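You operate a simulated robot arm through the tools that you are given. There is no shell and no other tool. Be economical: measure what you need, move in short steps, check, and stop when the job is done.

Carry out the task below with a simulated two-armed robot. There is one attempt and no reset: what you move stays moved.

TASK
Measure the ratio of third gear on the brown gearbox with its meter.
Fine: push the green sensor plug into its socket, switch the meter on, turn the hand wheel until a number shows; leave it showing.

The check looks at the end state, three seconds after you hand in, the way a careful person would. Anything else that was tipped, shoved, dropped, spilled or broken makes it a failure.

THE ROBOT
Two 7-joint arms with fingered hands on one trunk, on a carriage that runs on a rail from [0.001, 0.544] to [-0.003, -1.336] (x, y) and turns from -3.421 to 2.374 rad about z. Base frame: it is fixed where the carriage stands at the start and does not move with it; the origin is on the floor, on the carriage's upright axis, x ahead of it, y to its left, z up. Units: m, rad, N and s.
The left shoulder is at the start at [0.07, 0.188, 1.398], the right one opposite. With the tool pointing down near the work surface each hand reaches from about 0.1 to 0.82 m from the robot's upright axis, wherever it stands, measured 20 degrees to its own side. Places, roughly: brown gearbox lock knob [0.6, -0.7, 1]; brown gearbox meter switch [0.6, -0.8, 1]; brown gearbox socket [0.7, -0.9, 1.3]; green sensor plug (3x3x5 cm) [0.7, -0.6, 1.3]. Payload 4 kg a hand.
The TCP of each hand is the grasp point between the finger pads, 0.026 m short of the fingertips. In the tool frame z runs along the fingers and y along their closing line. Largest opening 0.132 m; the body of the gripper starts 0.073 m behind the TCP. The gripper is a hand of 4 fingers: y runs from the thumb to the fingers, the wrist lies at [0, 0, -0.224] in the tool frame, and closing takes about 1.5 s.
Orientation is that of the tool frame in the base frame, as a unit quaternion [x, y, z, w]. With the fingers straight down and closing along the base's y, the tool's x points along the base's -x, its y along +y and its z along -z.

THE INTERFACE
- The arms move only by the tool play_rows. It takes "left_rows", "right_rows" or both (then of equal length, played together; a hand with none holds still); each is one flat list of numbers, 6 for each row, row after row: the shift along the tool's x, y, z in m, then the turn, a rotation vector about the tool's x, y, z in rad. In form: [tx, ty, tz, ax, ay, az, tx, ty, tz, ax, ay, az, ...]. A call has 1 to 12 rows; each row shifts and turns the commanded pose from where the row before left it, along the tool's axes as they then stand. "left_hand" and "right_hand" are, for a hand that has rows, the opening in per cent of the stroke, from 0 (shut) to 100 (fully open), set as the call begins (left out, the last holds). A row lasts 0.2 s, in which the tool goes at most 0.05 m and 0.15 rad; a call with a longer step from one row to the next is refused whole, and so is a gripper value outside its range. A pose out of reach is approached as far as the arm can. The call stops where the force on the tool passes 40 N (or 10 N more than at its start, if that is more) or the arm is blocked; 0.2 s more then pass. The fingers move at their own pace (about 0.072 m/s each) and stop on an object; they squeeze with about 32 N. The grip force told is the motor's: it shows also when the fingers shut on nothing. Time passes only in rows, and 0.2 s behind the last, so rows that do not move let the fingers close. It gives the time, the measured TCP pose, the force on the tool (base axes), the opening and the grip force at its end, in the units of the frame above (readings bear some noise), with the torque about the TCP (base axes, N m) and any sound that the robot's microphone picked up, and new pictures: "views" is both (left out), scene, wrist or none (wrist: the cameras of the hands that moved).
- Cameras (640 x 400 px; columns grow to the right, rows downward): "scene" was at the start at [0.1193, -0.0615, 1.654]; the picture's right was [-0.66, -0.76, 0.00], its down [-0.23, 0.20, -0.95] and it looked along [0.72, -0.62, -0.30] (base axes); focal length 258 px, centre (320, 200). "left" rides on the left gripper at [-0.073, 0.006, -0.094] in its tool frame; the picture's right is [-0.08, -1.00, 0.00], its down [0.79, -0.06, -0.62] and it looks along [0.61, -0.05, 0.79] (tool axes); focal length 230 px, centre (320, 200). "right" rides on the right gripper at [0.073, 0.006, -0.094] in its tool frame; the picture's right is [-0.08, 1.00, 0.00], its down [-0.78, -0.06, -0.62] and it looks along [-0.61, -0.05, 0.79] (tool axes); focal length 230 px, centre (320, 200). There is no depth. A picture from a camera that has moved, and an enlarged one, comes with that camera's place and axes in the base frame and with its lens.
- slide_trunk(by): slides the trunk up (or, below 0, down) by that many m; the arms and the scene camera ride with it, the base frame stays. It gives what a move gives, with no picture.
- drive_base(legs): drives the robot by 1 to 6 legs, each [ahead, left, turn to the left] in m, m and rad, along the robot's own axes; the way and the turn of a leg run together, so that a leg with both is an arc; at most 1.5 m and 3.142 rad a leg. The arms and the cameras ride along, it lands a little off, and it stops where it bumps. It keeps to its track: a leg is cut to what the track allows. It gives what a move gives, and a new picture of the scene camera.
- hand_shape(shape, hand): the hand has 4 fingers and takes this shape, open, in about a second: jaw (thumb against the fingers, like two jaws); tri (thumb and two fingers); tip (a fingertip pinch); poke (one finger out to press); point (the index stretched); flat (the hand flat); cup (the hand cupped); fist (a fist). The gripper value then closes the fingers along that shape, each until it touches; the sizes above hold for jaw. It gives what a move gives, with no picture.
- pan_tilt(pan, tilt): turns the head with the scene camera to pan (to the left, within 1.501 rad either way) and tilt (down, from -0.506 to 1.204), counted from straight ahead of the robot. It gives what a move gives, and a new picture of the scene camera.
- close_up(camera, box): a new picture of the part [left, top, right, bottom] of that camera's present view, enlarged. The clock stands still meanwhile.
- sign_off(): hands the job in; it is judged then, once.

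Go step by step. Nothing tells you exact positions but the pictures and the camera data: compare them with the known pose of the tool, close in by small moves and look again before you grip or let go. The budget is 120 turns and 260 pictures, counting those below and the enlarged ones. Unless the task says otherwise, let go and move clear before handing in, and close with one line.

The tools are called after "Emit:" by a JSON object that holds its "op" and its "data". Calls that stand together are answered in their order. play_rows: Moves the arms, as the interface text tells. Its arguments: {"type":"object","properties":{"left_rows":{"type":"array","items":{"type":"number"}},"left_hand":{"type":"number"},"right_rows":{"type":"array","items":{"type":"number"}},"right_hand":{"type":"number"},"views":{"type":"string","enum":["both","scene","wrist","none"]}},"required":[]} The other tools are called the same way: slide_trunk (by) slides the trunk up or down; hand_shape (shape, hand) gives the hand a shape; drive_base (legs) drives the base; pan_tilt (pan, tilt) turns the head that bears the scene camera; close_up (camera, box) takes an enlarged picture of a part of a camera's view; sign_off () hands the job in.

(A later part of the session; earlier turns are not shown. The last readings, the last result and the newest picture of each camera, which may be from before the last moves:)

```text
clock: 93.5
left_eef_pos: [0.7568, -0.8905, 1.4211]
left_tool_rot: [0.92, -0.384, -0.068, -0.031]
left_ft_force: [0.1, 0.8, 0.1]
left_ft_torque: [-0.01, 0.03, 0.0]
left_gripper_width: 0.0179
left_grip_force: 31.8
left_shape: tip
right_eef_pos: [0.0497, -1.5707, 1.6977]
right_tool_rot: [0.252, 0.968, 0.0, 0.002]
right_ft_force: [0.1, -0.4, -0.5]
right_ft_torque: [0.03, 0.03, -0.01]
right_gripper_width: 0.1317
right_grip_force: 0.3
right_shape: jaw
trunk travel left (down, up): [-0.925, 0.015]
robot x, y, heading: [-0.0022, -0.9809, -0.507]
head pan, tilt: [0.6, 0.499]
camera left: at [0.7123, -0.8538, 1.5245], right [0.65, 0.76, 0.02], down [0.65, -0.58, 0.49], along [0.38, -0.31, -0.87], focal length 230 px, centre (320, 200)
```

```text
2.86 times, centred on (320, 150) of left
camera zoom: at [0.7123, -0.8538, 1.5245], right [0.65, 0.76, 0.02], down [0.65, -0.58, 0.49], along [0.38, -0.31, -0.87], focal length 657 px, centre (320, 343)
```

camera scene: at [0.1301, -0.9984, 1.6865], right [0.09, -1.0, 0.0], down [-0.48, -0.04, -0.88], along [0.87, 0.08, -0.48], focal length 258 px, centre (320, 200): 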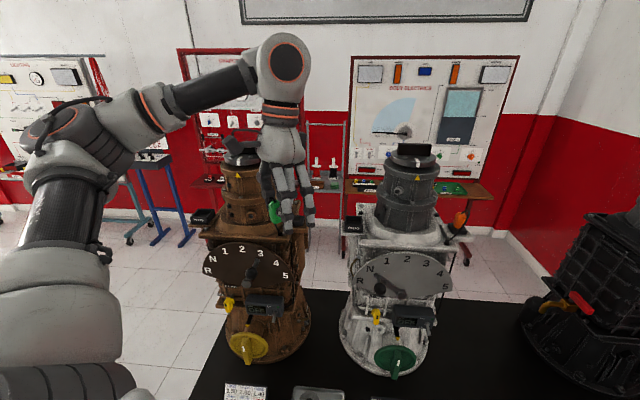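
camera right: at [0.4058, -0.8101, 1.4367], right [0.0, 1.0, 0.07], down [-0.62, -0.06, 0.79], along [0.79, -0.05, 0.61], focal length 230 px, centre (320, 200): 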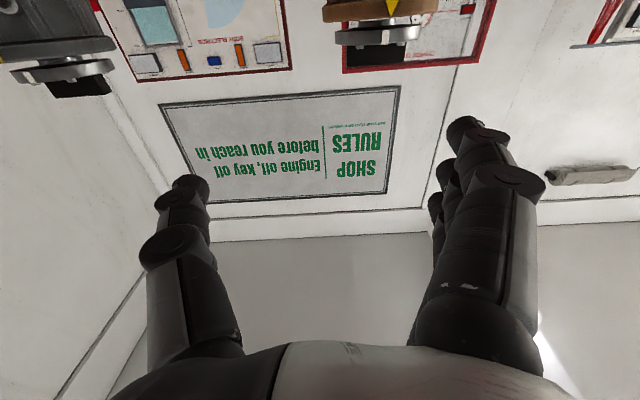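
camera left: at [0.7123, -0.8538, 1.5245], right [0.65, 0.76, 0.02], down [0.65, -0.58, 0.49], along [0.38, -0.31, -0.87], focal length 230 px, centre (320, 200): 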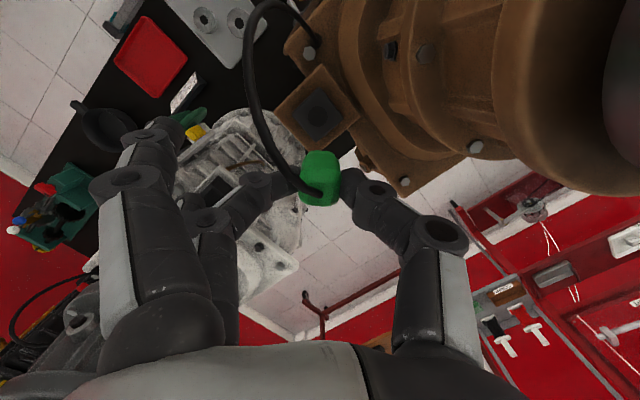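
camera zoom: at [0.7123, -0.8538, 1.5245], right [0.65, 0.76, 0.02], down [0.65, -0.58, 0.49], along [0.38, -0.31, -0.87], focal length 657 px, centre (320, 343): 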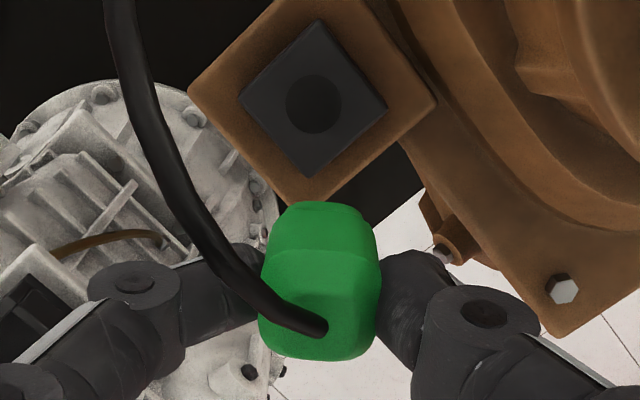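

The wrist camera sees the socket hole at about [0.744, -0.879] and the plug at about [0.753, -0.887]. I'll correct this and descend to just above the hole.

Emit:
{"op": "play_rows", "data": {"left_rows": [0, 0.0002, 0.0158, 0, 0, 0, 0, 0.0002, 0.0158, 0, 0, 0, 0, 0.0002, 0.0158, 0, 0, 0, 0, 0.0002, 0.0158, 0, 0, 0, 0, 0.0002, 0.0158, 0, 0, 0], "views": "none"}}

Emit:
{"op": "close_up", "data": {"camera": "scene", "box": [250, 170, 330, 230]}}

Emit:
{"op": "close_up", "data": {"camera": "left", "box": [240, 80, 400, 220]}}

```text
clock: 94.7
left_eef_pos: [0.7477, -0.881, 1.3447]
left_tool_rot: [0.921, -0.383, -0.067, -0.031]
left_ft_force: [1.4, 0.3, -0.7]
left_ft_torque: [0.01, 0.02, -0.01]
left_gripper_width: 0.0176
left_grip_force: 31.3
left_shape: tip
right_eef_pos: [0.0498, -1.5693, 1.6991]
right_tool_rot: [0.252, 0.968, -0.001, 0.003]
right_ft_force: [1.0, 0.1, -0.3]
right_ft_torque: [-0.01, 0.02, 0.02]
right_gripper_width: 0.132
right_grip_force: 0.2
right_shape: jaw
trunk travel left (down, up): [-0.925, 0.015]
robot x, y, heading: [-0.0005, -0.9779, -0.513]
head pan, tilt: [0.6, 0.499]
```

```text
6.67 times, centred on (290, 200) of scene
camera zoom: at [0.1313, -0.9969, 1.6864], right [0.09, -1.0, 0.0], down [-0.48, -0.04, -0.88], along [0.87, 0.08, -0.48], focal length 1723 px, centre (520, 200)
```

zoom: 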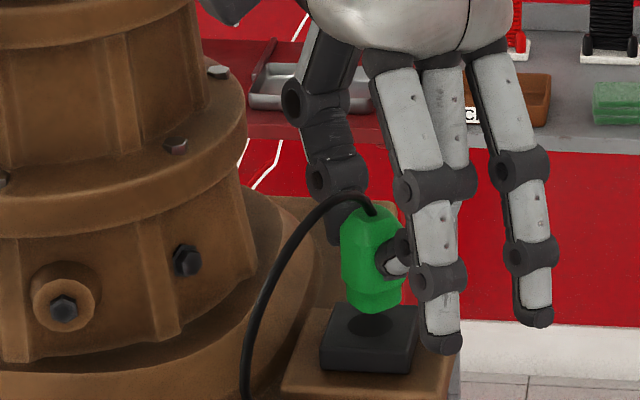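

```text
2.86 times, centred on (320, 150) of left
camera zoom: at [0.7033, -0.8447, 1.4477], right [0.65, 0.76, 0.02], down [0.65, -0.58, 0.5], along [0.38, -0.31, -0.87], focal length 657 px, centre (320, 343)
```

zoom: 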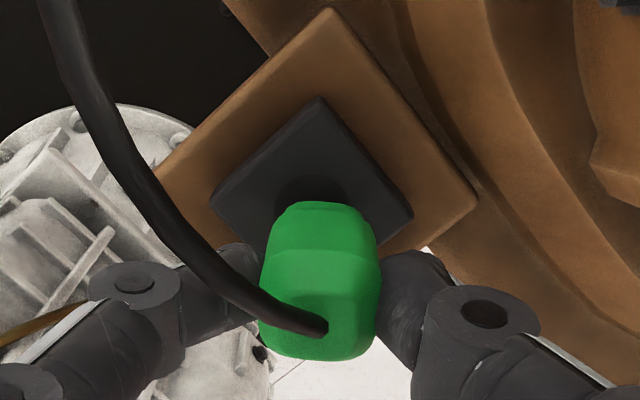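

The nose is just above the hole, but slightly beyond it. I'll shift about 6 mm towards me and re-check both views.

Emit:
{"op": "play_rows", "data": {"left_rows": [-0.0057, 0.0032, -0.0022, 0, 0, 0, 0, 0, 0, 0, 0, 0], "views": "none"}}

Emit:
{"op": "close_up", "data": {"camera": "scene", "box": [260, 180, 310, 220]}}

Emit:
{"op": "close_up", "data": {"camera": "left", "box": [270, 100, 370, 210]}}

```text
clock: 95.3
left_eef_pos: [0.7404, -0.879, 1.348]
left_tool_rot: [0.92, -0.385, -0.067, -0.031]
left_ft_force: [0.2, -1.0, 0.4]
left_ft_torque: [0.02, 0.0, 0.0]
left_gripper_width: 0.0179
left_grip_force: 32.1
left_shape: tip
right_eef_pos: [0.0478, -1.5705, 1.7]
right_tool_rot: [0.252, 0.968, 0.0, 0.003]
right_ft_force: [-0.4, 0.0, 1.0]
right_ft_torque: [-0.01, -0.03, 0.03]
right_gripper_width: 0.1318
right_grip_force: 0.2
right_shape: jaw
trunk travel left (down, up): [-0.925, 0.015]
robot x, y, heading: [-0.0024, -0.9771, -0.512]
head pan, tilt: [0.6, 0.499]
```

```text
10.00 times, centred on (285, 200) of scene
camera zoom: at [0.1307, -0.9971, 1.6865], right [0.09, -1.0, 0.0], down [-0.48, -0.04, -0.88], along [0.87, 0.08, -0.48], focal length 2584 px, centre (670, 200)
```

zoom: 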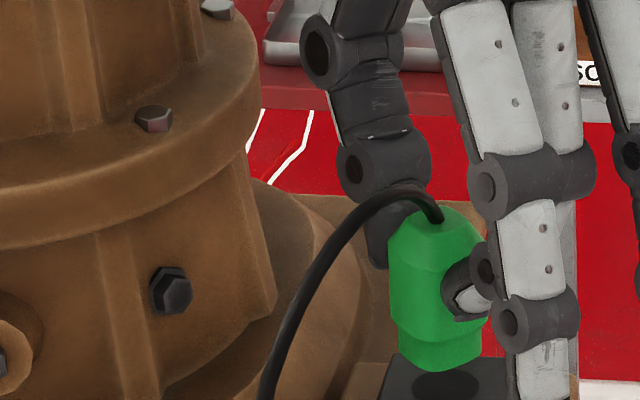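

```text
3.64 times, centred on (320, 155) of left
camera zoom: at [0.6963, -0.843, 1.4516], right [0.65, 0.76, 0.02], down [0.65, -0.58, 0.49], along [0.38, -0.31, -0.87], focal length 837 px, centre (320, 364)
```

zoom: 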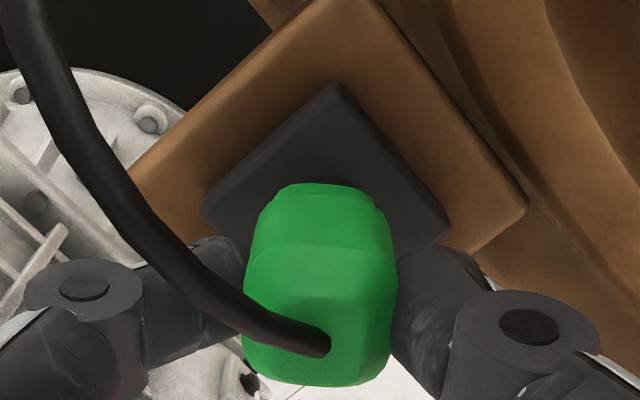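

Both views now agree within about 1.5 mm. I'll make a small correction and press down slowly.

Emit:
{"op": "play_rows", "data": {"left_rows": [0.0018, 0, 0, 0, 0, 0, 0.0007, 0, 0.005, 0, 0, 0, 0.0007, 0, 0.005, 0, 0, 0, 0.0007, 0, 0.005, 0, 0, 0, 0.0007, 0, 0.005, 0, 0, 0], "views": "none"}}

Emit:
{"op": "close_up", "data": {"camera": "scene", "box": [260, 180, 310, 220]}}

Emit:
{"op": "close_up", "data": {"camera": "left", "box": [270, 100, 370, 210]}}

```text
clock: 96.5
left_eef_pos: [0.7406, -0.88, 1.3316]
left_tool_rot: [0.921, -0.383, -0.063, -0.031]
left_ft_force: [17.3, 3.3, 35.3]
left_ft_torque: [0.35, -0.47, -0.14]
left_gripper_width: 0.0227
left_grip_force: 31.8
left_shape: tip
right_eef_pos: [0.0468, -1.5703, 1.6995]
right_tool_rot: [0.252, 0.968, 0.0, 0.004]
right_ft_force: [0.3, -0.1, -0.6]
right_ft_torque: [0.01, -0.04, 0.01]
right_gripper_width: 0.1318
right_grip_force: 0.1
right_shape: jaw
trunk travel left (down, up): [-0.925, 0.015]
robot x, y, heading: [-0.0009, -0.9807, -0.514]
head pan, tilt: [0.6, 0.499]
heard: snap
```

```text
10.00 times, centred on (285, 200) of scene
camera zoom: at [0.1289, -0.9977, 1.6873], right [0.09, -1.0, 0.0], down [-0.48, -0.04, -0.88], along [0.87, 0.08, -0.48], focal length 2584 px, centre (670, 200)
```

zoom: 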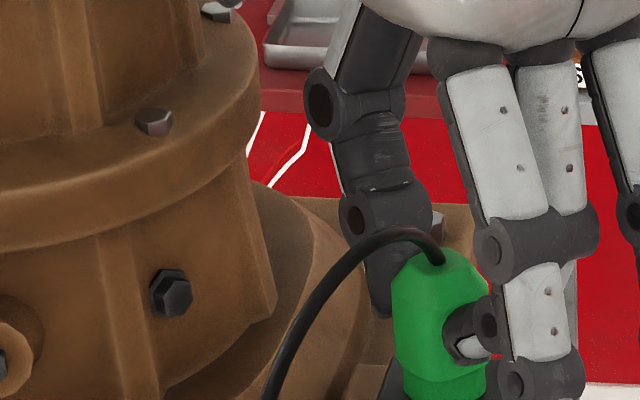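

```text
3.64 times, centred on (320, 155) of left
camera zoom: at [0.6961, -0.8438, 1.434], right [0.65, 0.76, 0.02], down [0.65, -0.57, 0.5], along [0.39, -0.32, -0.87], focal length 837 px, centre (320, 364)
```

zoom: 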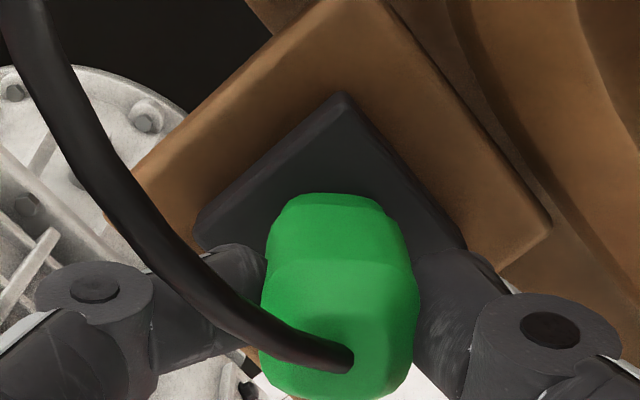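

A snap was heard. I'll check whether the plug is seated.

Emit:
{"op": "close_up", "data": {"camera": "scene", "box": [255, 185, 325, 235]}}

```text
8.00 times, centred on (290, 210) of scene
camera zoom: at [0.1289, -0.9977, 1.6873], right [0.09, -1.0, 0.0], down [-0.48, -0.04, -0.88], along [0.87, 0.08, -0.48], focal length 2067 px, centre (560, 120)
```

zoom: 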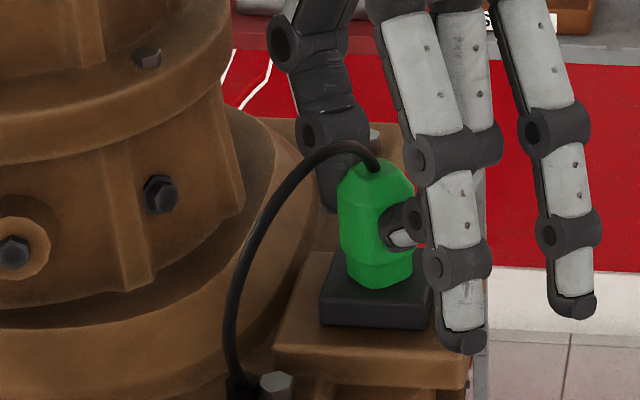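

The nose still seems partly visible, so I'll press a little more.

Emit:
{"op": "play_rows", "data": {"left_rows": [0.0005, 0, 0.003, 0, 0, 0, 0.0005, 0, 0.003, 0, 0, 0, 0, 0, 0, 0, 0, 0], "views": "none"}}

Emit:
{"op": "close_up", "data": {"camera": "scene", "box": [255, 185, 325, 235]}}

```text
clock: 96.9
left_eef_pos: [0.7412, -0.8803, 1.3321]
left_tool_rot: [0.921, -0.383, -0.061, -0.029]
left_ft_force: [4.6, 2.8, 23.1]
left_ft_torque: [0.16, -0.15, -0.05]
left_gripper_width: 0.0233
left_grip_force: 31.7
left_shape: tip
right_eef_pos: [0.047, -1.5695, 1.699]
right_tool_rot: [0.252, 0.968, 0.0, 0.004]
right_ft_force: [0.7, -0.8, -0.5]
right_ft_torque: [0.04, 0.05, -0.02]
right_gripper_width: 0.1318
right_grip_force: 0.1
right_shape: jaw
trunk travel left (down, up): [-0.925, 0.015]
robot x, y, heading: [-0.0024, -0.9786, -0.511]
head pan, tilt: [0.6, 0.499]
stopped in row 1 (left hand): the force on the tool passed its limit at 52 N (the readings are from after the stop); the commanded pose is now the measured one
```

```text
8.00 times, centred on (290, 210) of scene
camera zoom: at [0.1284, -0.997, 1.6864], right [0.09, -1.0, 0.0], down [-0.48, -0.04, -0.88], along [0.88, 0.08, -0.48], focal length 2067 px, centre (560, 120)
```

zoom: 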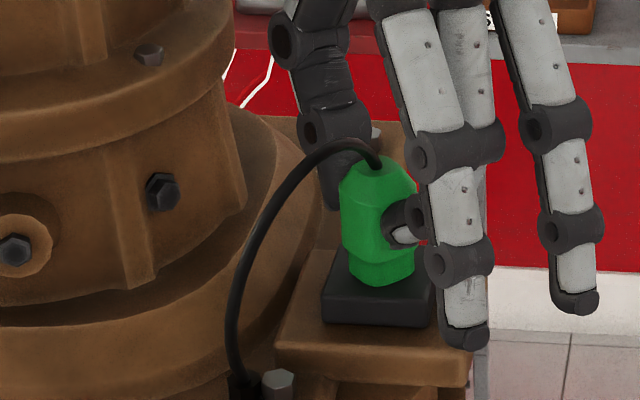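

The plug is solid against further pushing and it snapped, so it's probably seated. I'll release gently and see if it stays upright.

Emit:
{"op": "play_rows", "data": {"left_rows": [0, 0, 0, 0, 0, 0, 0, 0, 0, 0, 0, 0, 0, 0, 0, 0, 0, 0, 0, 0, 0, 0, 0, 0], "left_hand": 38, "views": "none"}}

Emit:
{"op": "close_up", "data": {"camera": "left", "box": [240, 80, 400, 220]}}

Emit:
{"op": "close_up", "data": {"camera": "scene", "box": [255, 185, 325, 235]}}

```text
clock: 97.9
left_eef_pos: [0.7419, -0.8805, 1.3285]
left_tool_rot: [0.921, -0.383, -0.064, -0.03]
left_ft_force: [-0.1, 0.4, 0.7]
left_ft_torque: [0.01, -0.01, 0.03]
left_gripper_width: 0.0493
left_grip_force: 0.0
left_shape: tip
right_eef_pos: [0.0484, -1.5696, 1.7]
right_tool_rot: [0.253, 0.968, 0.0, 0.003]
right_ft_force: [-0.4, 0.3, 0.8]
right_ft_torque: [-0.03, 0.0, 0.02]
right_gripper_width: 0.1322
right_grip_force: 0.1
right_shape: jaw
trunk travel left (down, up): [-0.925, 0.015]
robot x, y, heading: [-0.0038, -0.9775, -0.513]
head pan, tilt: [0.6, 0.499]
```

```text
2.86 times, centred on (320, 150) of left
camera zoom: at [0.6969, -0.844, 1.4312], right [0.65, 0.76, 0.02], down [0.65, -0.57, 0.5], along [0.39, -0.32, -0.87], focal length 657 px, centre (320, 343)
```

zoom: 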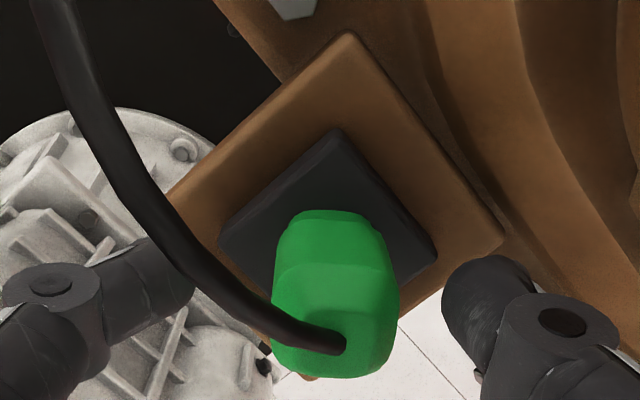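

```text
8.00 times, centred on (290, 210) of scene
camera zoom: at [0.1298, -0.9976, 1.6865], right [0.09, -1.0, 0.0], down [-0.48, -0.04, -0.88], along [0.87, 0.08, -0.48], focal length 2067 px, centre (560, 120)
```

zoom: 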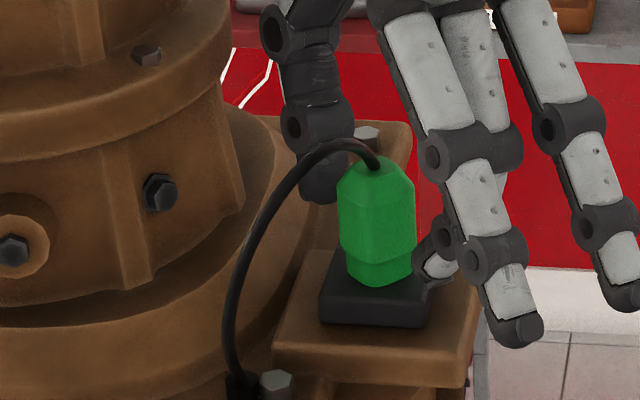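

The plug stands upright, centred on the socket. I'll rise straight up, leave it, and look again.

Emit:
{"op": "play_rows", "data": {"left_rows": [-0.003, 0, -0.0198, 0, 0, 0, -0.003, 0, -0.0198, 0, 0, 0, -0.0045, 0, -0.0297, 0, 0, 0, -0.0045, 0, -0.0297, 0, 0, 0, -0.0312, 0.032, 0.0046, 0, 0, 0, -0.0312, 0.032, 0.0046, 0, 0, 0, -0.0312, 0.032, 0.0046, 0, 0, 0, -0.0312, 0.032, 0.0046, 0, 0, 0, -0.0312, 0.032, 0.0046, 0, 0, 0, -0.0312, 0.032, 0.0046, 0, 0, 0], "views": "none"}}

Emit:
{"op": "close_up", "data": {"camera": "scene", "box": [250, 180, 330, 240]}}

Emit:
{"op": "close_up", "data": {"camera": "scene", "box": [200, 230, 320, 370]}}

```text
clock: 100.1
left_eef_pos: [0.4708, -0.8809, 1.4276]
left_tool_rot: [0.921, -0.383, -0.064, -0.03]
left_ft_force: [0.6, -0.1, 0.6]
left_ft_torque: [-0.01, 0.02, 0.01]
left_gripper_width: 0.0501
left_grip_force: 0.1
left_shape: tip
right_eef_pos: [0.0469, -1.5705, 1.6986]
right_tool_rot: [0.252, 0.968, -0.002, 0.002]
right_ft_force: [-1.0, 0.7, -0.3]
right_ft_torque: [0.02, -0.01, -0.02]
right_gripper_width: 0.1319
right_grip_force: 0.1
right_shape: jaw
trunk travel left (down, up): [-0.925, 0.015]
robot x, y, heading: [-0.0017, -0.981, -0.511]
head pan, tilt: [0.6, 0.499]
```

```text
6.67 times, centred on (290, 210) of scene
camera zoom: at [0.1295, -0.9978, 1.6866], right [0.09, -1.0, 0.0], down [-0.48, -0.04, -0.88], along [0.87, 0.08, -0.48], focal length 1723 px, centre (520, 133)
```

zoom: 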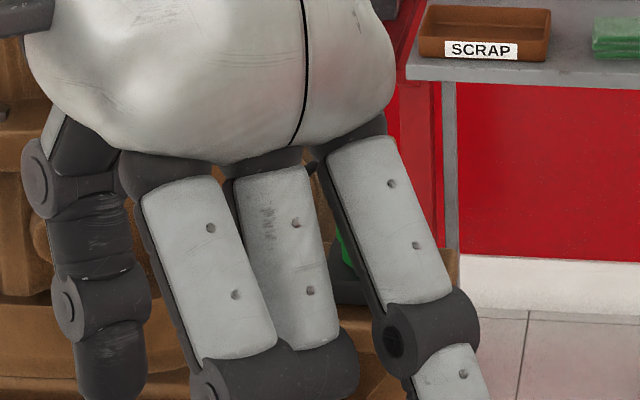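

```text
2.86 times, centred on (260, 300) of scene
camera zoom: at [0.1295, -0.9978, 1.6866], right [0.09, -1.0, 0.0], down [-0.48, -0.04, -0.88], along [0.87, 0.08, -0.48], focal length 738 px, centre (491, -86)
```

zoom: 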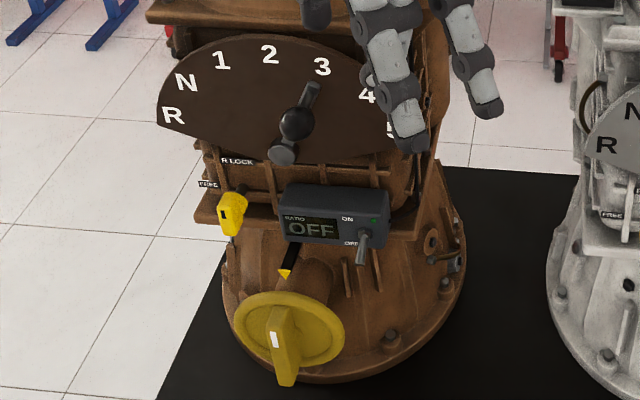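

The plug is in place, out of the hand. Now the switch: I'll turn the hand back, return the base to the earlier pose where the left hand can point forward, and use the poke shape.

Emit:
{"op": "play_rows", "data": {"left_rows": [0, 0, -0.004, 0.0206, 0, 0.1414, 0, 0, -0.004, 0.0206, 0, 0.1414, 0, 0, -0.004, 0.0206, 0, 0.1414, 0, 0, -0.004, 0.0206, 0, 0.1414, 0, 0, -0.004, 0.0206, 0, 0.1414, 0, 0, -0.004, 0.0206, 0, 0.1414, 0, 0, -0.004, 0.0206, 0, 0.1414, 0, 0, -0.004, 0.0206, 0, 0.1414, 0, 0, -0.004, 0.0206, 0, 0.1414, 0, 0, -0.004, 0.0206, 0, 0.1414, 0, 0, -0.004, 0.0206, 0, 0.1414, 0, 0, -0.004, 0.0206, 0, 0.1414], "views": "none"}}

Emit:
{"op": "play_rows", "data": {"left_rows": [0, 0, 0, 0.0206, 0, 0.1414, 0, 0, 0, 0.0206, 0, 0.1414, 0, 0, 0, 0.0206, 0, 0.1414, 0, 0, 0, 0.0206, 0, 0.1414, 0, 0, 0, 0.0206, 0, 0.1414], "views": "none"}}

Emit:
{"op": "drive_base", "data": {"legs": [[0, 0, 0.99], [-0.1, -0.186, 0]]}}

```text
clock: 102.7
left_eef_pos: [0.4723, -0.8876, 1.4743]
left_tool_rot: [-0.312, 0.947, 0.022, 0.073]
left_ft_force: [-0.4, 0.5, -0.3]
left_ft_torque: [-0.02, 0.02, -0.01]
left_gripper_width: 0.0497
left_grip_force: 0.0
left_shape: tip
right_eef_pos: [0.049, -1.5694, 1.6987]
right_tool_rot: [0.252, 0.968, 0.0, 0.002]
right_ft_force: [0.3, 0.4, 0.1]
right_ft_torque: [0.04, -0.01, 0.02]
right_gripper_width: 0.1316
right_grip_force: 0.0
right_shape: jaw
trunk travel left (down, up): [-0.925, 0.015]
robot x, y, heading: [-0.0018, -0.9844, -0.509]
head pan, tilt: [0.6, 0.499]
```

```text
clock: 103.9
left_eef_pos: [0.4723, -0.8881, 1.4738]
left_tool_rot: [0.039, 0.996, -0.002, 0.075]
left_ft_force: [-0.1, 0.2, 0.2]
left_ft_torque: [-0.02, -0.02, -0.03]
left_gripper_width: 0.0496
left_grip_force: 0.1
left_shape: tip
right_eef_pos: [0.049, -1.569, 1.6988]
right_tool_rot: [0.252, 0.968, 0.0, 0.003]
right_ft_force: [-0.2, -0.4, -0.1]
right_ft_torque: [-0.02, -0.02, 0.01]
right_gripper_width: 0.1323
right_grip_force: 0.0
right_shape: jaw
trunk travel left (down, up): [-0.925, 0.015]
robot x, y, heading: [-0.0044, -0.9809, -0.512]
head pan, tilt: [0.6, 0.499]
```

```text
clock: 108.2
left_eef_pos: [0.1585, -0.7281, 1.4715]
left_tool_rot: [-0.46, 0.885, 0.034, 0.065]
left_ft_force: [-0.3, 0.9, 0.9]
left_ft_torque: [-0.03, 0.0, -0.01]
left_gripper_width: 0.0496
left_grip_force: 0.0
left_shape: tip
right_eef_pos: [0.5305, -1.4396, 1.7011]
right_tool_rot: [-0.261, 0.965, -0.001, 0.001]
right_ft_force: [-0.1, 0.6, -0.4]
right_ft_torque: [-0.06, -0.04, -0.02]
right_gripper_width: 0.1319
right_grip_force: 0.1
right_shape: jaw
trunk travel left (down, up): [-0.925, 0.015]
robot x, y, heading: [-0.0053, -1.1896, 0.525]
head pan, tilt: [0.6, 0.499]
camera scene: at [0.078, -1.0763, 1.6859], right [0.9, -0.43, 0.0], down [-0.21, -0.44, -0.88], along [0.38, 0.79, -0.48], focal length 258 px, centre (320, 200)
```

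scene: 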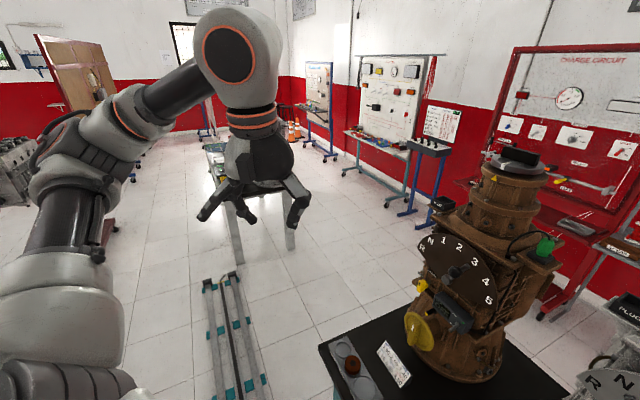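

Emit:
{"op": "play_rows", "data": {"left_rows": [0, 0, 0, 0.0197, 0, 0.1353, 0, 0, 0, 0.0197, 0, 0.1353, 0, 0, 0, 0.0197, 0, 0.1353, 0, 0, 0, 0.0197, 0, 0.1353, 0, 0, 0, 0.0197, 0, 0.1353, 0, 0, 0, 0.0197, 0, 0.1353, 0, 0, 0, 0.0197, 0, 0.1353, -0.045, 0, 0.0065, 0, 0, 0, -0.045, 0, 0.0065, 0, 0, 0, -0.045, 0, 0.0065, 0, 0, 0, -0.045, 0, 0.0065, 0, 0, 0, -0.045, 0, 0.0065, 0, 0, 0], "views": "none"}}

Emit:
{"op": "play_rows", "data": {"left_rows": [0, 0, 0, 0, -0.1426, 0, 0, 0, 0, 0, -0.1426, 0, 0, 0, 0, 0, -0.1426, 0, 0, 0, 0, 0, -0.1426, 0, 0, 0, 0, 0, -0.1426, 0, 0, 0, 0, 0, -0.1426, 0, 0, 0, 0, 0, -0.1426, 0, 0, 0, 0, 0, -0.1426, 0, 0, 0, 0, 0, -0.1426, 0, 0, 0, 0, 0, -0.1426, 0], "views": "none"}}

Emit:
{"op": "hand_shape", "data": {"shape": "poke", "hand": "left"}}

Emit:
{"op": "pan_tilt", "data": {"pan": -0.1, "tilt": 0.6}}

Emit:
{"op": "close_up", "data": {"camera": "left", "box": [0, 0, 640, 400]}}

```text
clock: 110.8
left_eef_pos: [0.3876, -0.7341, 1.4726]
left_tool_rot: [-0.002, 0.997, 0.004, 0.072]
left_ft_force: [0.3, 0.2, -0.3]
left_ft_torque: [0.02, 0.01, 0.0]
left_gripper_width: 0.0498
left_grip_force: 0.0
left_shape: tip
right_eef_pos: [0.5343, -1.4464, 1.6971]
right_tool_rot: [-0.26, 0.965, 0.001, 0.001]
right_ft_force: [0.1, 0.2, -0.1]
right_ft_torque: [0.0, 0.06, 0.0]
right_gripper_width: 0.1317
right_grip_force: 0.1
right_shape: jaw
trunk travel left (down, up): [-0.925, 0.015]
robot x, y, heading: [-0.0046, -1.1914, 0.524]
head pan, tilt: [0.6, 0.499]
```

```text
clock: 113.0
left_eef_pos: [0.3853, -0.7334, 1.4736]
left_tool_rot: [0.001, 0.705, 0.003, 0.709]
left_ft_force: [1.2, 0.4, -0.5]
left_ft_torque: [-0.03, 0.0, -0.01]
left_gripper_width: 0.0497
left_grip_force: 0.1
left_shape: tip
right_eef_pos: [0.5299, -1.4449, 1.7001]
right_tool_rot: [-0.261, 0.965, 0.001, 0.003]
right_ft_force: [-0.5, 0.3, 0.6]
right_ft_torque: [-0.01, 0.02, 0.02]
right_gripper_width: 0.132
right_grip_force: 0.1
right_shape: jaw
trunk travel left (down, up): [-0.925, 0.015]
robot x, y, heading: [-0.0041, -1.19, 0.532]
head pan, tilt: [0.6, 0.499]
```

```text
clock: 113.8
left_eef_pos: [0.3863, -0.734, 1.4747]
left_tool_rot: [0.0, 0.707, 0.005, 0.708]
left_ft_force: [-0.5, 0.0, 0.3]
left_ft_torque: [-0.01, 0.04, 0.0]
left_gripper_width: 0.0001
left_grip_force: 0.0
left_shape: poke
right_eef_pos: [0.5305, -1.4452, 1.6994]
right_tool_rot: [-0.261, 0.965, 0.0, 0.003]
right_ft_force: [0.1, -0.8, -0.7]
right_ft_torque: [-0.02, -0.01, 0.0]
right_gripper_width: 0.132
right_grip_force: 0.0
right_shape: jaw
trunk travel left (down, up): [-0.925, 0.015]
robot x, y, heading: [-0.0012, -1.1916, 0.525]
head pan, tilt: [0.6, 0.499]
```

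```text
clock: 114.9
left_eef_pos: [0.3855, -0.733, 1.4746]
left_tool_rot: [0.001, 0.707, 0.003, 0.708]
left_ft_force: [-0.1, 0.0, 0.3]
left_ft_torque: [0.0, 0.02, 0.01]
left_gripper_width: 0.0
left_grip_force: 0.1
left_shape: poke
right_eef_pos: [0.5306, -1.4465, 1.7004]
right_tool_rot: [-0.26, 0.966, 0.0, 0.002]
right_ft_force: [0.3, 0.3, 0.6]
right_ft_torque: [0.02, -0.01, -0.03]
right_gripper_width: 0.1318
right_grip_force: 0.1
right_shape: jaw
trunk travel left (down, up): [-0.925, 0.015]
robot x, y, heading: [-0.0014, -1.1921, 0.522]
head pan, tilt: [-0.099, 0.6]
camera scene: at [0.1192, -1.1289, 1.6774], right [0.41, -0.91, 0.0], down [-0.51, -0.23, -0.83], along [0.75, 0.34, -0.56], focal length 258 px, centre (320, 200)
```

scene: 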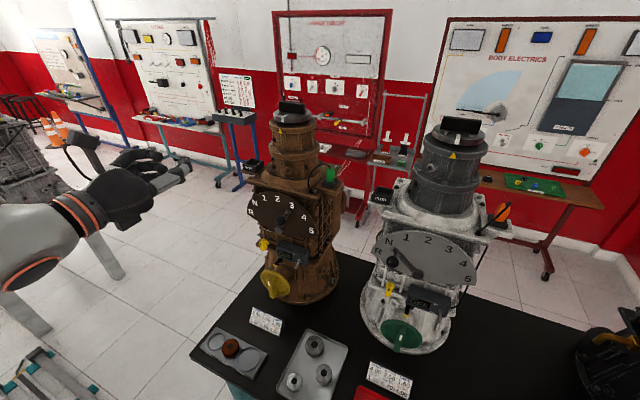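

```text
1.00 times, centred on (320, 200) of left (not enlarged: the box is as wide or as high as the picture)
camera zoom: at [0.2928, -0.7301, 1.5468], right [0.0, -1.0, 0.07], down [-0.62, -0.06, -0.79], along [0.79, -0.04, -0.61], focal length 230 px, centre (320, 200)
```

zoom: 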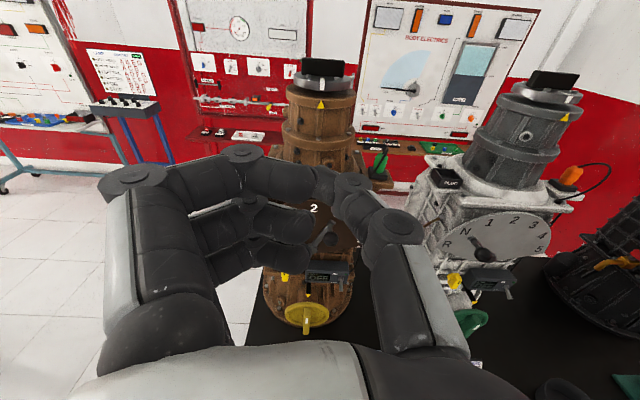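

Emit:
{"op": "close_up", "data": {"camera": "scene", "box": [300, 150, 370, 210]}}

Emit:
{"op": "close_up", "data": {"camera": "scene", "box": [245, 200, 345, 310]}}

Emit:
{"op": "close_up", "data": {"camera": "left", "box": [260, 220, 380, 340]}}

```text
6.67 times, centred on (335, 180) of scene
camera zoom: at [0.1192, -1.1289, 1.6774], right [0.41, -0.91, 0.0], down [-0.51, -0.23, -0.83], along [0.75, 0.34, -0.56], focal length 1723 px, centre (220, 333)
```

zoom: 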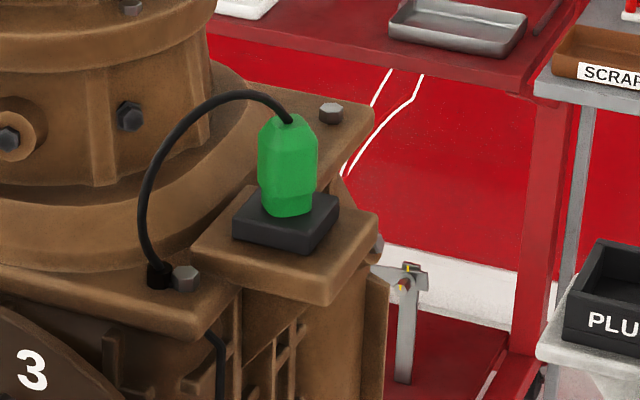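

```text
3.64 times, centred on (295, 255) of scene
camera zoom: at [0.1192, -1.1289, 1.6774], right [0.41, -0.91, 0.0], down [-0.51, -0.23, -0.83], along [0.75, 0.34, -0.56], focal length 940 px, centre (411, 0)
```

zoom: 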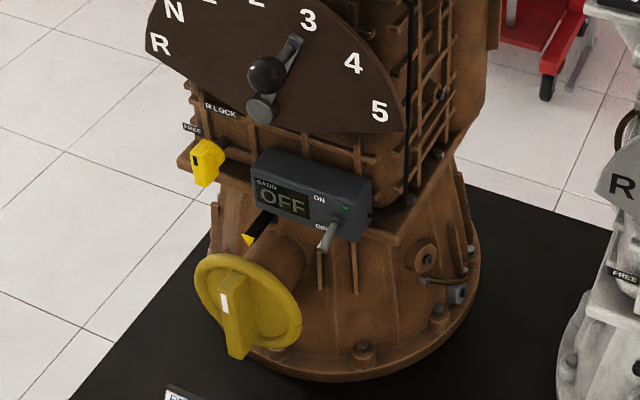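

```text
3.33 times, centred on (320, 280) of left
camera zoom: at [0.2928, -0.7301, 1.5468], right [0.0, -1.0, 0.07], down [-0.62, -0.06, -0.79], along [0.79, -0.04, -0.61], focal length 767 px, centre (320, -67)
```

zoom: 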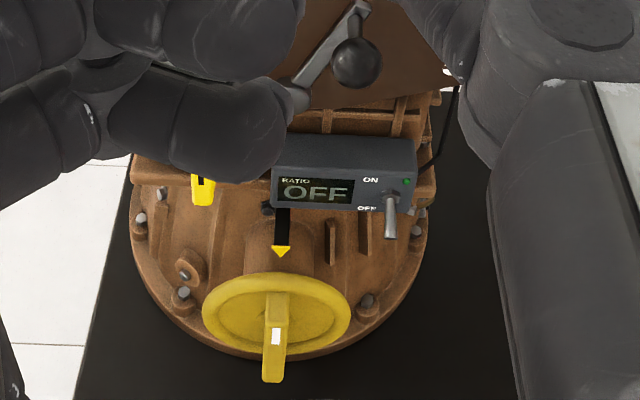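

The plug is standing on the socket. The toggle tip is at about [0.613, -0.821, 1.009] and points out and slightly down. The poke shape would crowd the wheel, so I'll try "point", with a stretched index.

Emit:
{"op": "hand_shape", "data": {"shape": "point", "hand": "left"}}

Emit:
{"op": "close_up", "data": {"camera": "left", "box": [0, 0, 640, 400]}}

Emit:
{"op": "close_up", "data": {"camera": "scene", "box": [40, 120, 240, 260]}}

```text
clock: 115.8
left_eef_pos: [0.3856, -0.7342, 1.4731]
left_tool_rot: [0.001, 0.707, 0.003, 0.708]
left_ft_force: [-0.2, 0.4, -1.2]
left_ft_torque: [0.01, 0.02, 0.01]
left_gripper_width: 0.1262
left_grip_force: 0.1
left_shape: point
right_eef_pos: [0.5307, -1.4455, 1.6995]
right_tool_rot: [-0.261, 0.965, 0.001, 0.003]
right_ft_force: [0.5, 0.3, -0.2]
right_ft_torque: [0.0, -0.01, 0.04]
right_gripper_width: 0.1318
right_grip_force: 0.0
right_shape: jaw
trunk travel left (down, up): [-0.925, 0.015]
robot x, y, heading: [-0.003, -1.1892, 0.529]
head pan, tilt: [-0.099, 0.6]
```

```text
1.00 times, centred on (320, 200) of left (not enlarged: the box is as wide or as high as the picture)
camera zoom: at [0.293, -0.7301, 1.5468], right [0.0, -1.0, 0.07], down [-0.62, -0.06, -0.79], along [0.79, -0.04, -0.61], focal length 230 px, centre (320, 200)
```

zoom: 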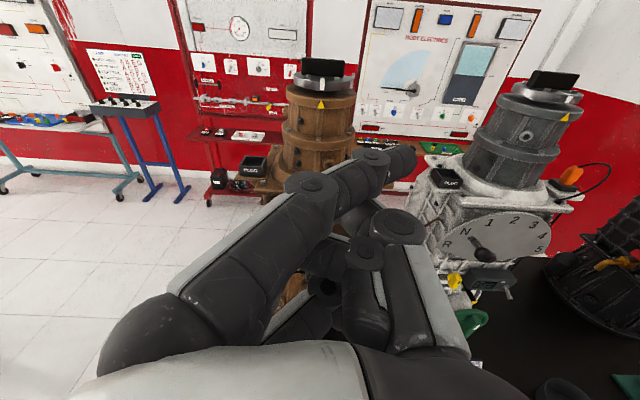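

```text
2.86 times, centred on (140, 190) of scene
camera zoom: at [0.1195, -1.129, 1.6774], right [0.41, -0.91, 0.0], down [-0.51, -0.23, -0.83], along [0.75, 0.34, -0.56], focal length 738 px, centre (834, 229)
```

zoom: 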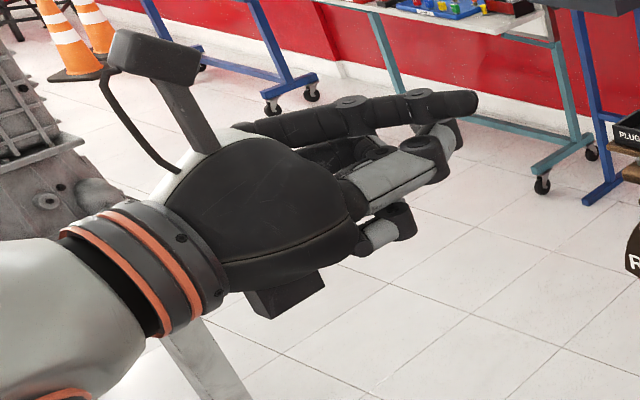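

"Point" is also bulky. A better way is the jaw shape rolled 90°, so the single thumb is lowest and lifts the toggle from below while the fingers stay above. I'll set that up.

Emit:
{"op": "hand_shape", "data": {"shape": "jaw", "hand": "left"}}

Emit:
{"op": "play_rows", "data": {"left_rows": [0, 0, 0, 0, 0, 0.1428, 0, 0, 0, 0, 0, 0.1428, 0, 0, 0, 0, 0, 0.1428, 0, 0, 0, 0, 0, 0.1428, 0, 0, 0, 0, 0, 0.1428, 0, 0, 0, 0, 0, 0.1428, 0, 0, 0, 0, 0, 0.1428, 0, 0, 0, 0, 0, 0.1428, 0, 0, 0, 0, 0, 0.1428, 0, 0, 0, 0, 0, 0.1428, 0, 0, 0, 0, 0, 0.1428], "left_hand": 80, "views": "wrist"}}

```text
clock: 116.7
left_eef_pos: [0.3867, -0.7335, 1.4732]
left_tool_rot: [0.002, 0.707, 0.004, 0.708]
left_ft_force: [0.2, -0.5, -0.6]
left_ft_torque: [0.04, -0.03, 0.02]
left_gripper_width: 0.1317
left_grip_force: 0.0
left_shape: jaw
right_eef_pos: [0.5292, -1.4457, 1.6993]
right_tool_rot: [-0.26, 0.965, 0.001, 0.003]
right_ft_force: [0.7, -0.8, -0.1]
right_ft_torque: [-0.02, 0.01, 0.01]
right_gripper_width: 0.1321
right_grip_force: 0.0
right_shape: jaw
trunk travel left (down, up): [-0.925, 0.015]
robot x, y, heading: [-0.0027, -1.1889, 0.528]
head pan, tilt: [-0.099, 0.6]
```

```text
clock: 119.1
left_eef_pos: [0.3849, -0.7331, 1.4747]
left_tool_rot: [0.501, 0.498, 0.504, 0.497]
left_ft_force: [-0.1, -0.6, 0.2]
left_ft_torque: [-0.04, 0.0, -0.01]
left_gripper_width: 0.106
left_grip_force: 0.0
left_shape: jaw
right_eef_pos: [0.5309, -1.4455, 1.6988]
right_tool_rot: [-0.26, 0.965, 0.001, 0.002]
right_ft_force: [-0.7, -0.8, 0.1]
right_ft_torque: [0.02, -0.04, 0.0]
right_gripper_width: 0.132
right_grip_force: 0.1
right_shape: jaw
trunk travel left (down, up): [-0.925, 0.015]
robot x, y, heading: [-0.0027, -1.1897, 0.532]
head pan, tilt: [-0.099, 0.6]
camera left: at [0.2933, -0.808, 1.4799], right [0.0, -0.07, -1.0], down [-0.62, 0.78, -0.06], along [0.79, 0.62, -0.04], focal length 230 px, centre (320, 200)
```

left: 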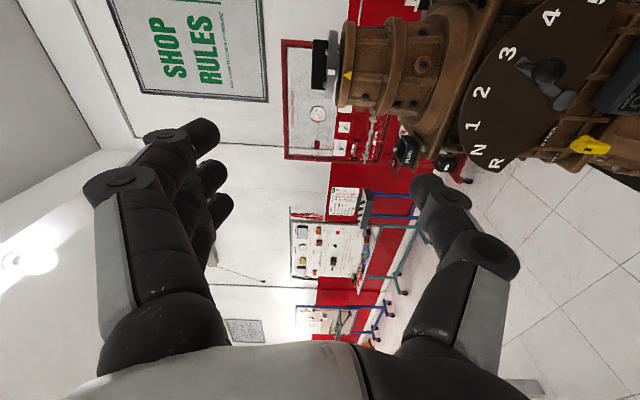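

Emit:
{"op": "play_rows", "data": {"left_rows": [-0.0079, -0.03625, 0.01125, 0, 0, 0, -0.0079, -0.03625, 0.01125, 0, 0, 0, -0.0079, -0.03625, 0.01125, 0, 0, 0, -0.0079, -0.03625, 0.01125, 0, 0, 0, -0.0079, -0.03625, 0.01125, 0, 0, 0, -0.0079, -0.03625, 0.01125, 0, 0, 0, -0.0079, -0.03625, 0.01125, 0, 0, 0, -0.0079, -0.03625, 0.01125, 0, 0, 0, -0.0079, -0.03625, 0.01125, 0, 0, 0, -0.0079, -0.03625, 0.01125, 0, 0, 0, -0.0079, -0.03625, 0.01125, 0, 0, 0, -0.0079, -0.03625, 0.01125, 0, 0, 0], "views": "wrist"}}

Emit:
{"op": "close_up", "data": {"camera": "scene", "box": [220, 180, 350, 310]}}

```text
clock: 121.7
left_eef_pos: [0.5216, -0.8267, 1.0381]
left_tool_rot: [0.5, 0.499, 0.503, 0.498]
left_ft_force: [0.3, 0.8, -0.5]
left_ft_torque: [0.02, -0.02, 0.0]
left_gripper_width: 0.1059
left_grip_force: 0.1
left_shape: jaw
right_eef_pos: [0.5318, -1.4457, 1.7001]
right_tool_rot: [-0.26, 0.966, 0.0, 0.001]
right_ft_force: [0.6, 0.7, 0.2]
right_ft_torque: [0.0, -0.01, 0.02]
right_gripper_width: 0.1319
right_grip_force: 0.1
right_shape: jaw
trunk travel left (down, up): [-0.925, 0.015]
robot x, y, heading: [-0.0017, -1.192, 0.529]
head pan, tilt: [-0.099, 0.6]
camera left: at [0.4303, -0.9011, 1.044], right [0.0, -0.07, -1.0], down [-0.62, 0.78, -0.06], along [0.79, 0.62, -0.04], focal length 230 px, centre (320, 200)
```

left: 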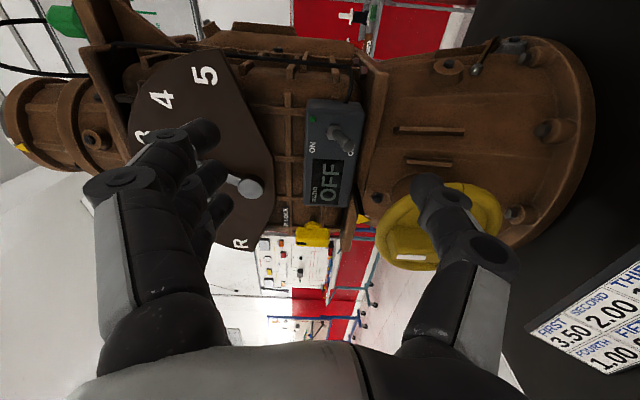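

```text
3.08 times, centred on (285, 245) of scene
camera zoom: at [0.1203, -1.1293, 1.6774], right [0.41, -0.91, 0.0], down [-0.51, -0.23, -0.82], along [0.75, 0.34, -0.57], focal length 795 px, centre (428, 62)
```

zoom: 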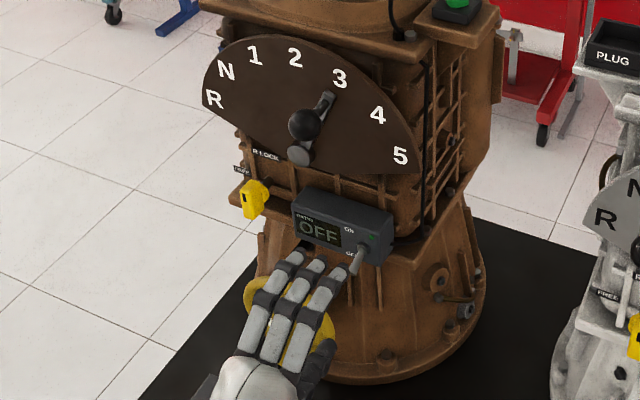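

The thumb is lined up below the toggle. I'm advancing beneath it.

Emit:
{"op": "play_rows", "data": {"left_rows": [0.0015, 0, 0.02, 0, 0, 0, 0.0015, 0, 0.02, 0, 0, 0, 0.0015, 0, 0.02, 0, 0, 0, 0.0015, 0, 0.018, 0, 0, 0], "views": "wrist"}}

Emit:
{"op": "close_up", "data": {"camera": "left", "box": [220, 60, 480, 230]}}

Emit:
{"op": "close_up", "data": {"camera": "scene", "box": [250, 210, 330, 290]}}

```text
clock: 122.7
left_eef_pos: [0.601, -0.8193, 1.0385]
left_tool_rot: [0.5, 0.499, 0.503, 0.498]
left_ft_force: [-0.4, 0.0, -0.4]
left_ft_torque: [0.0, 0.04, 0.0]
left_gripper_width: 0.106
left_grip_force: 0.1
left_shape: jaw
right_eef_pos: [0.5298, -1.445, 1.6994]
right_tool_rot: [-0.261, 0.965, 0.0, 0.002]
right_ft_force: [-0.3, 0.5, -0.2]
right_ft_torque: [-0.03, 0.03, 0.0]
right_gripper_width: 0.1318
right_grip_force: 0.0
right_shape: jaw
trunk travel left (down, up): [-0.925, 0.015]
robot x, y, heading: [-0.0032, -1.1929, 0.524]
head pan, tilt: [-0.099, 0.6]
camera left: at [0.5081, -0.8945, 1.0435], right [0.0, -0.07, -1.0], down [-0.62, 0.78, -0.06], along [0.79, 0.62, -0.04], focal length 230 px, centre (320, 200)
```

left: 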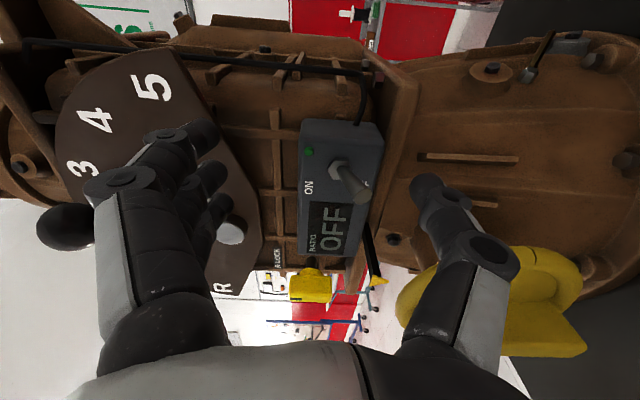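

```text
2.35 times, centred on (350, 145) of left
camera zoom: at [0.5081, -0.8945, 1.0435], right [0.0, -0.07, -1.0], down [-0.62, 0.78, -0.06], along [0.79, 0.62, -0.04], focal length 541 px, centre (249, 329)
```

zoom: 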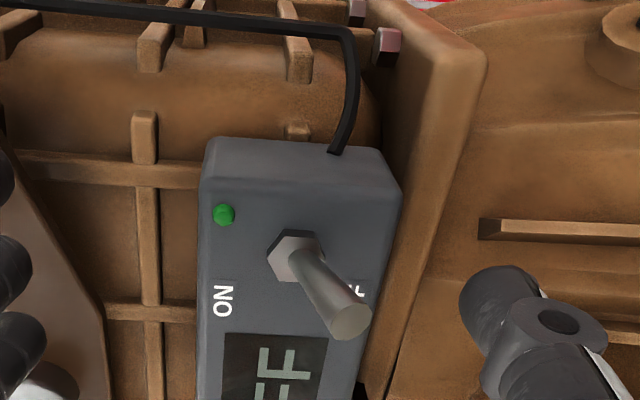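

```text
5.00 times, centred on (290, 250) of scene
camera zoom: at [0.1202, -1.1291, 1.6773], right [0.41, -0.91, 0.0], down [-0.51, -0.23, -0.82], along [0.75, 0.34, -0.57], focal length 1292 px, centre (470, -50)
```

zoom: 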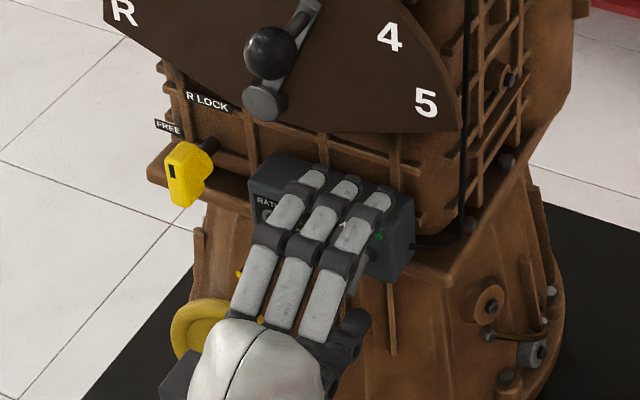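

The thumb is 3 cm beneath the toggle and aligned in y. I'm lifting.

Emit:
{"op": "play_rows", "data": {"left_rows": [0, 0.008, 0, 0, 0, 0, 0, 0.008, 0, 0, 0, 0, 0, 0.008, 0, 0, 0, 0, 0, 0.008, 0, 0, 0, 0, 0, 0.008, 0, 0, 0, 0, 0, 0.006, 0, 0, 0, 0], "views": "none"}}

Emit:
{"op": "close_up", "data": {"camera": "left", "box": [220, 60, 480, 230]}}

```text
clock: 124.1
left_eef_pos: [0.599, -0.8187, 1.0855]
left_tool_rot: [0.501, 0.499, 0.502, 0.498]
left_ft_force: [-1.7, 0.5, -2.6]
left_ft_torque: [-0.03, 0.12, 0.0]
left_gripper_width: 0.1056
left_grip_force: 0.0
left_shape: jaw
right_eef_pos: [0.5308, -1.4456, 1.6995]
right_tool_rot: [-0.261, 0.965, 0.0, 0.001]
right_ft_force: [-0.2, 0.9, -0.1]
right_ft_torque: [0.02, -0.01, -0.02]
right_gripper_width: 0.1317
right_grip_force: 0.0
right_shape: jaw
trunk travel left (down, up): [-0.925, 0.015]
robot x, y, heading: [-0.0034, -1.1904, 0.526]
head pan, tilt: [-0.099, 0.6]
```

```text
2.35 times, centred on (350, 145) of left
camera zoom: at [0.5067, -0.8937, 1.0905], right [0.0, -0.07, -1.0], down [-0.62, 0.78, -0.06], along [0.79, 0.62, -0.04], focal length 541 px, centre (249, 329)
```

zoom: 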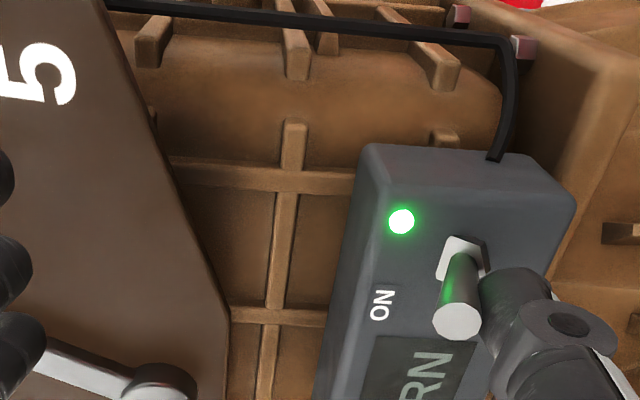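

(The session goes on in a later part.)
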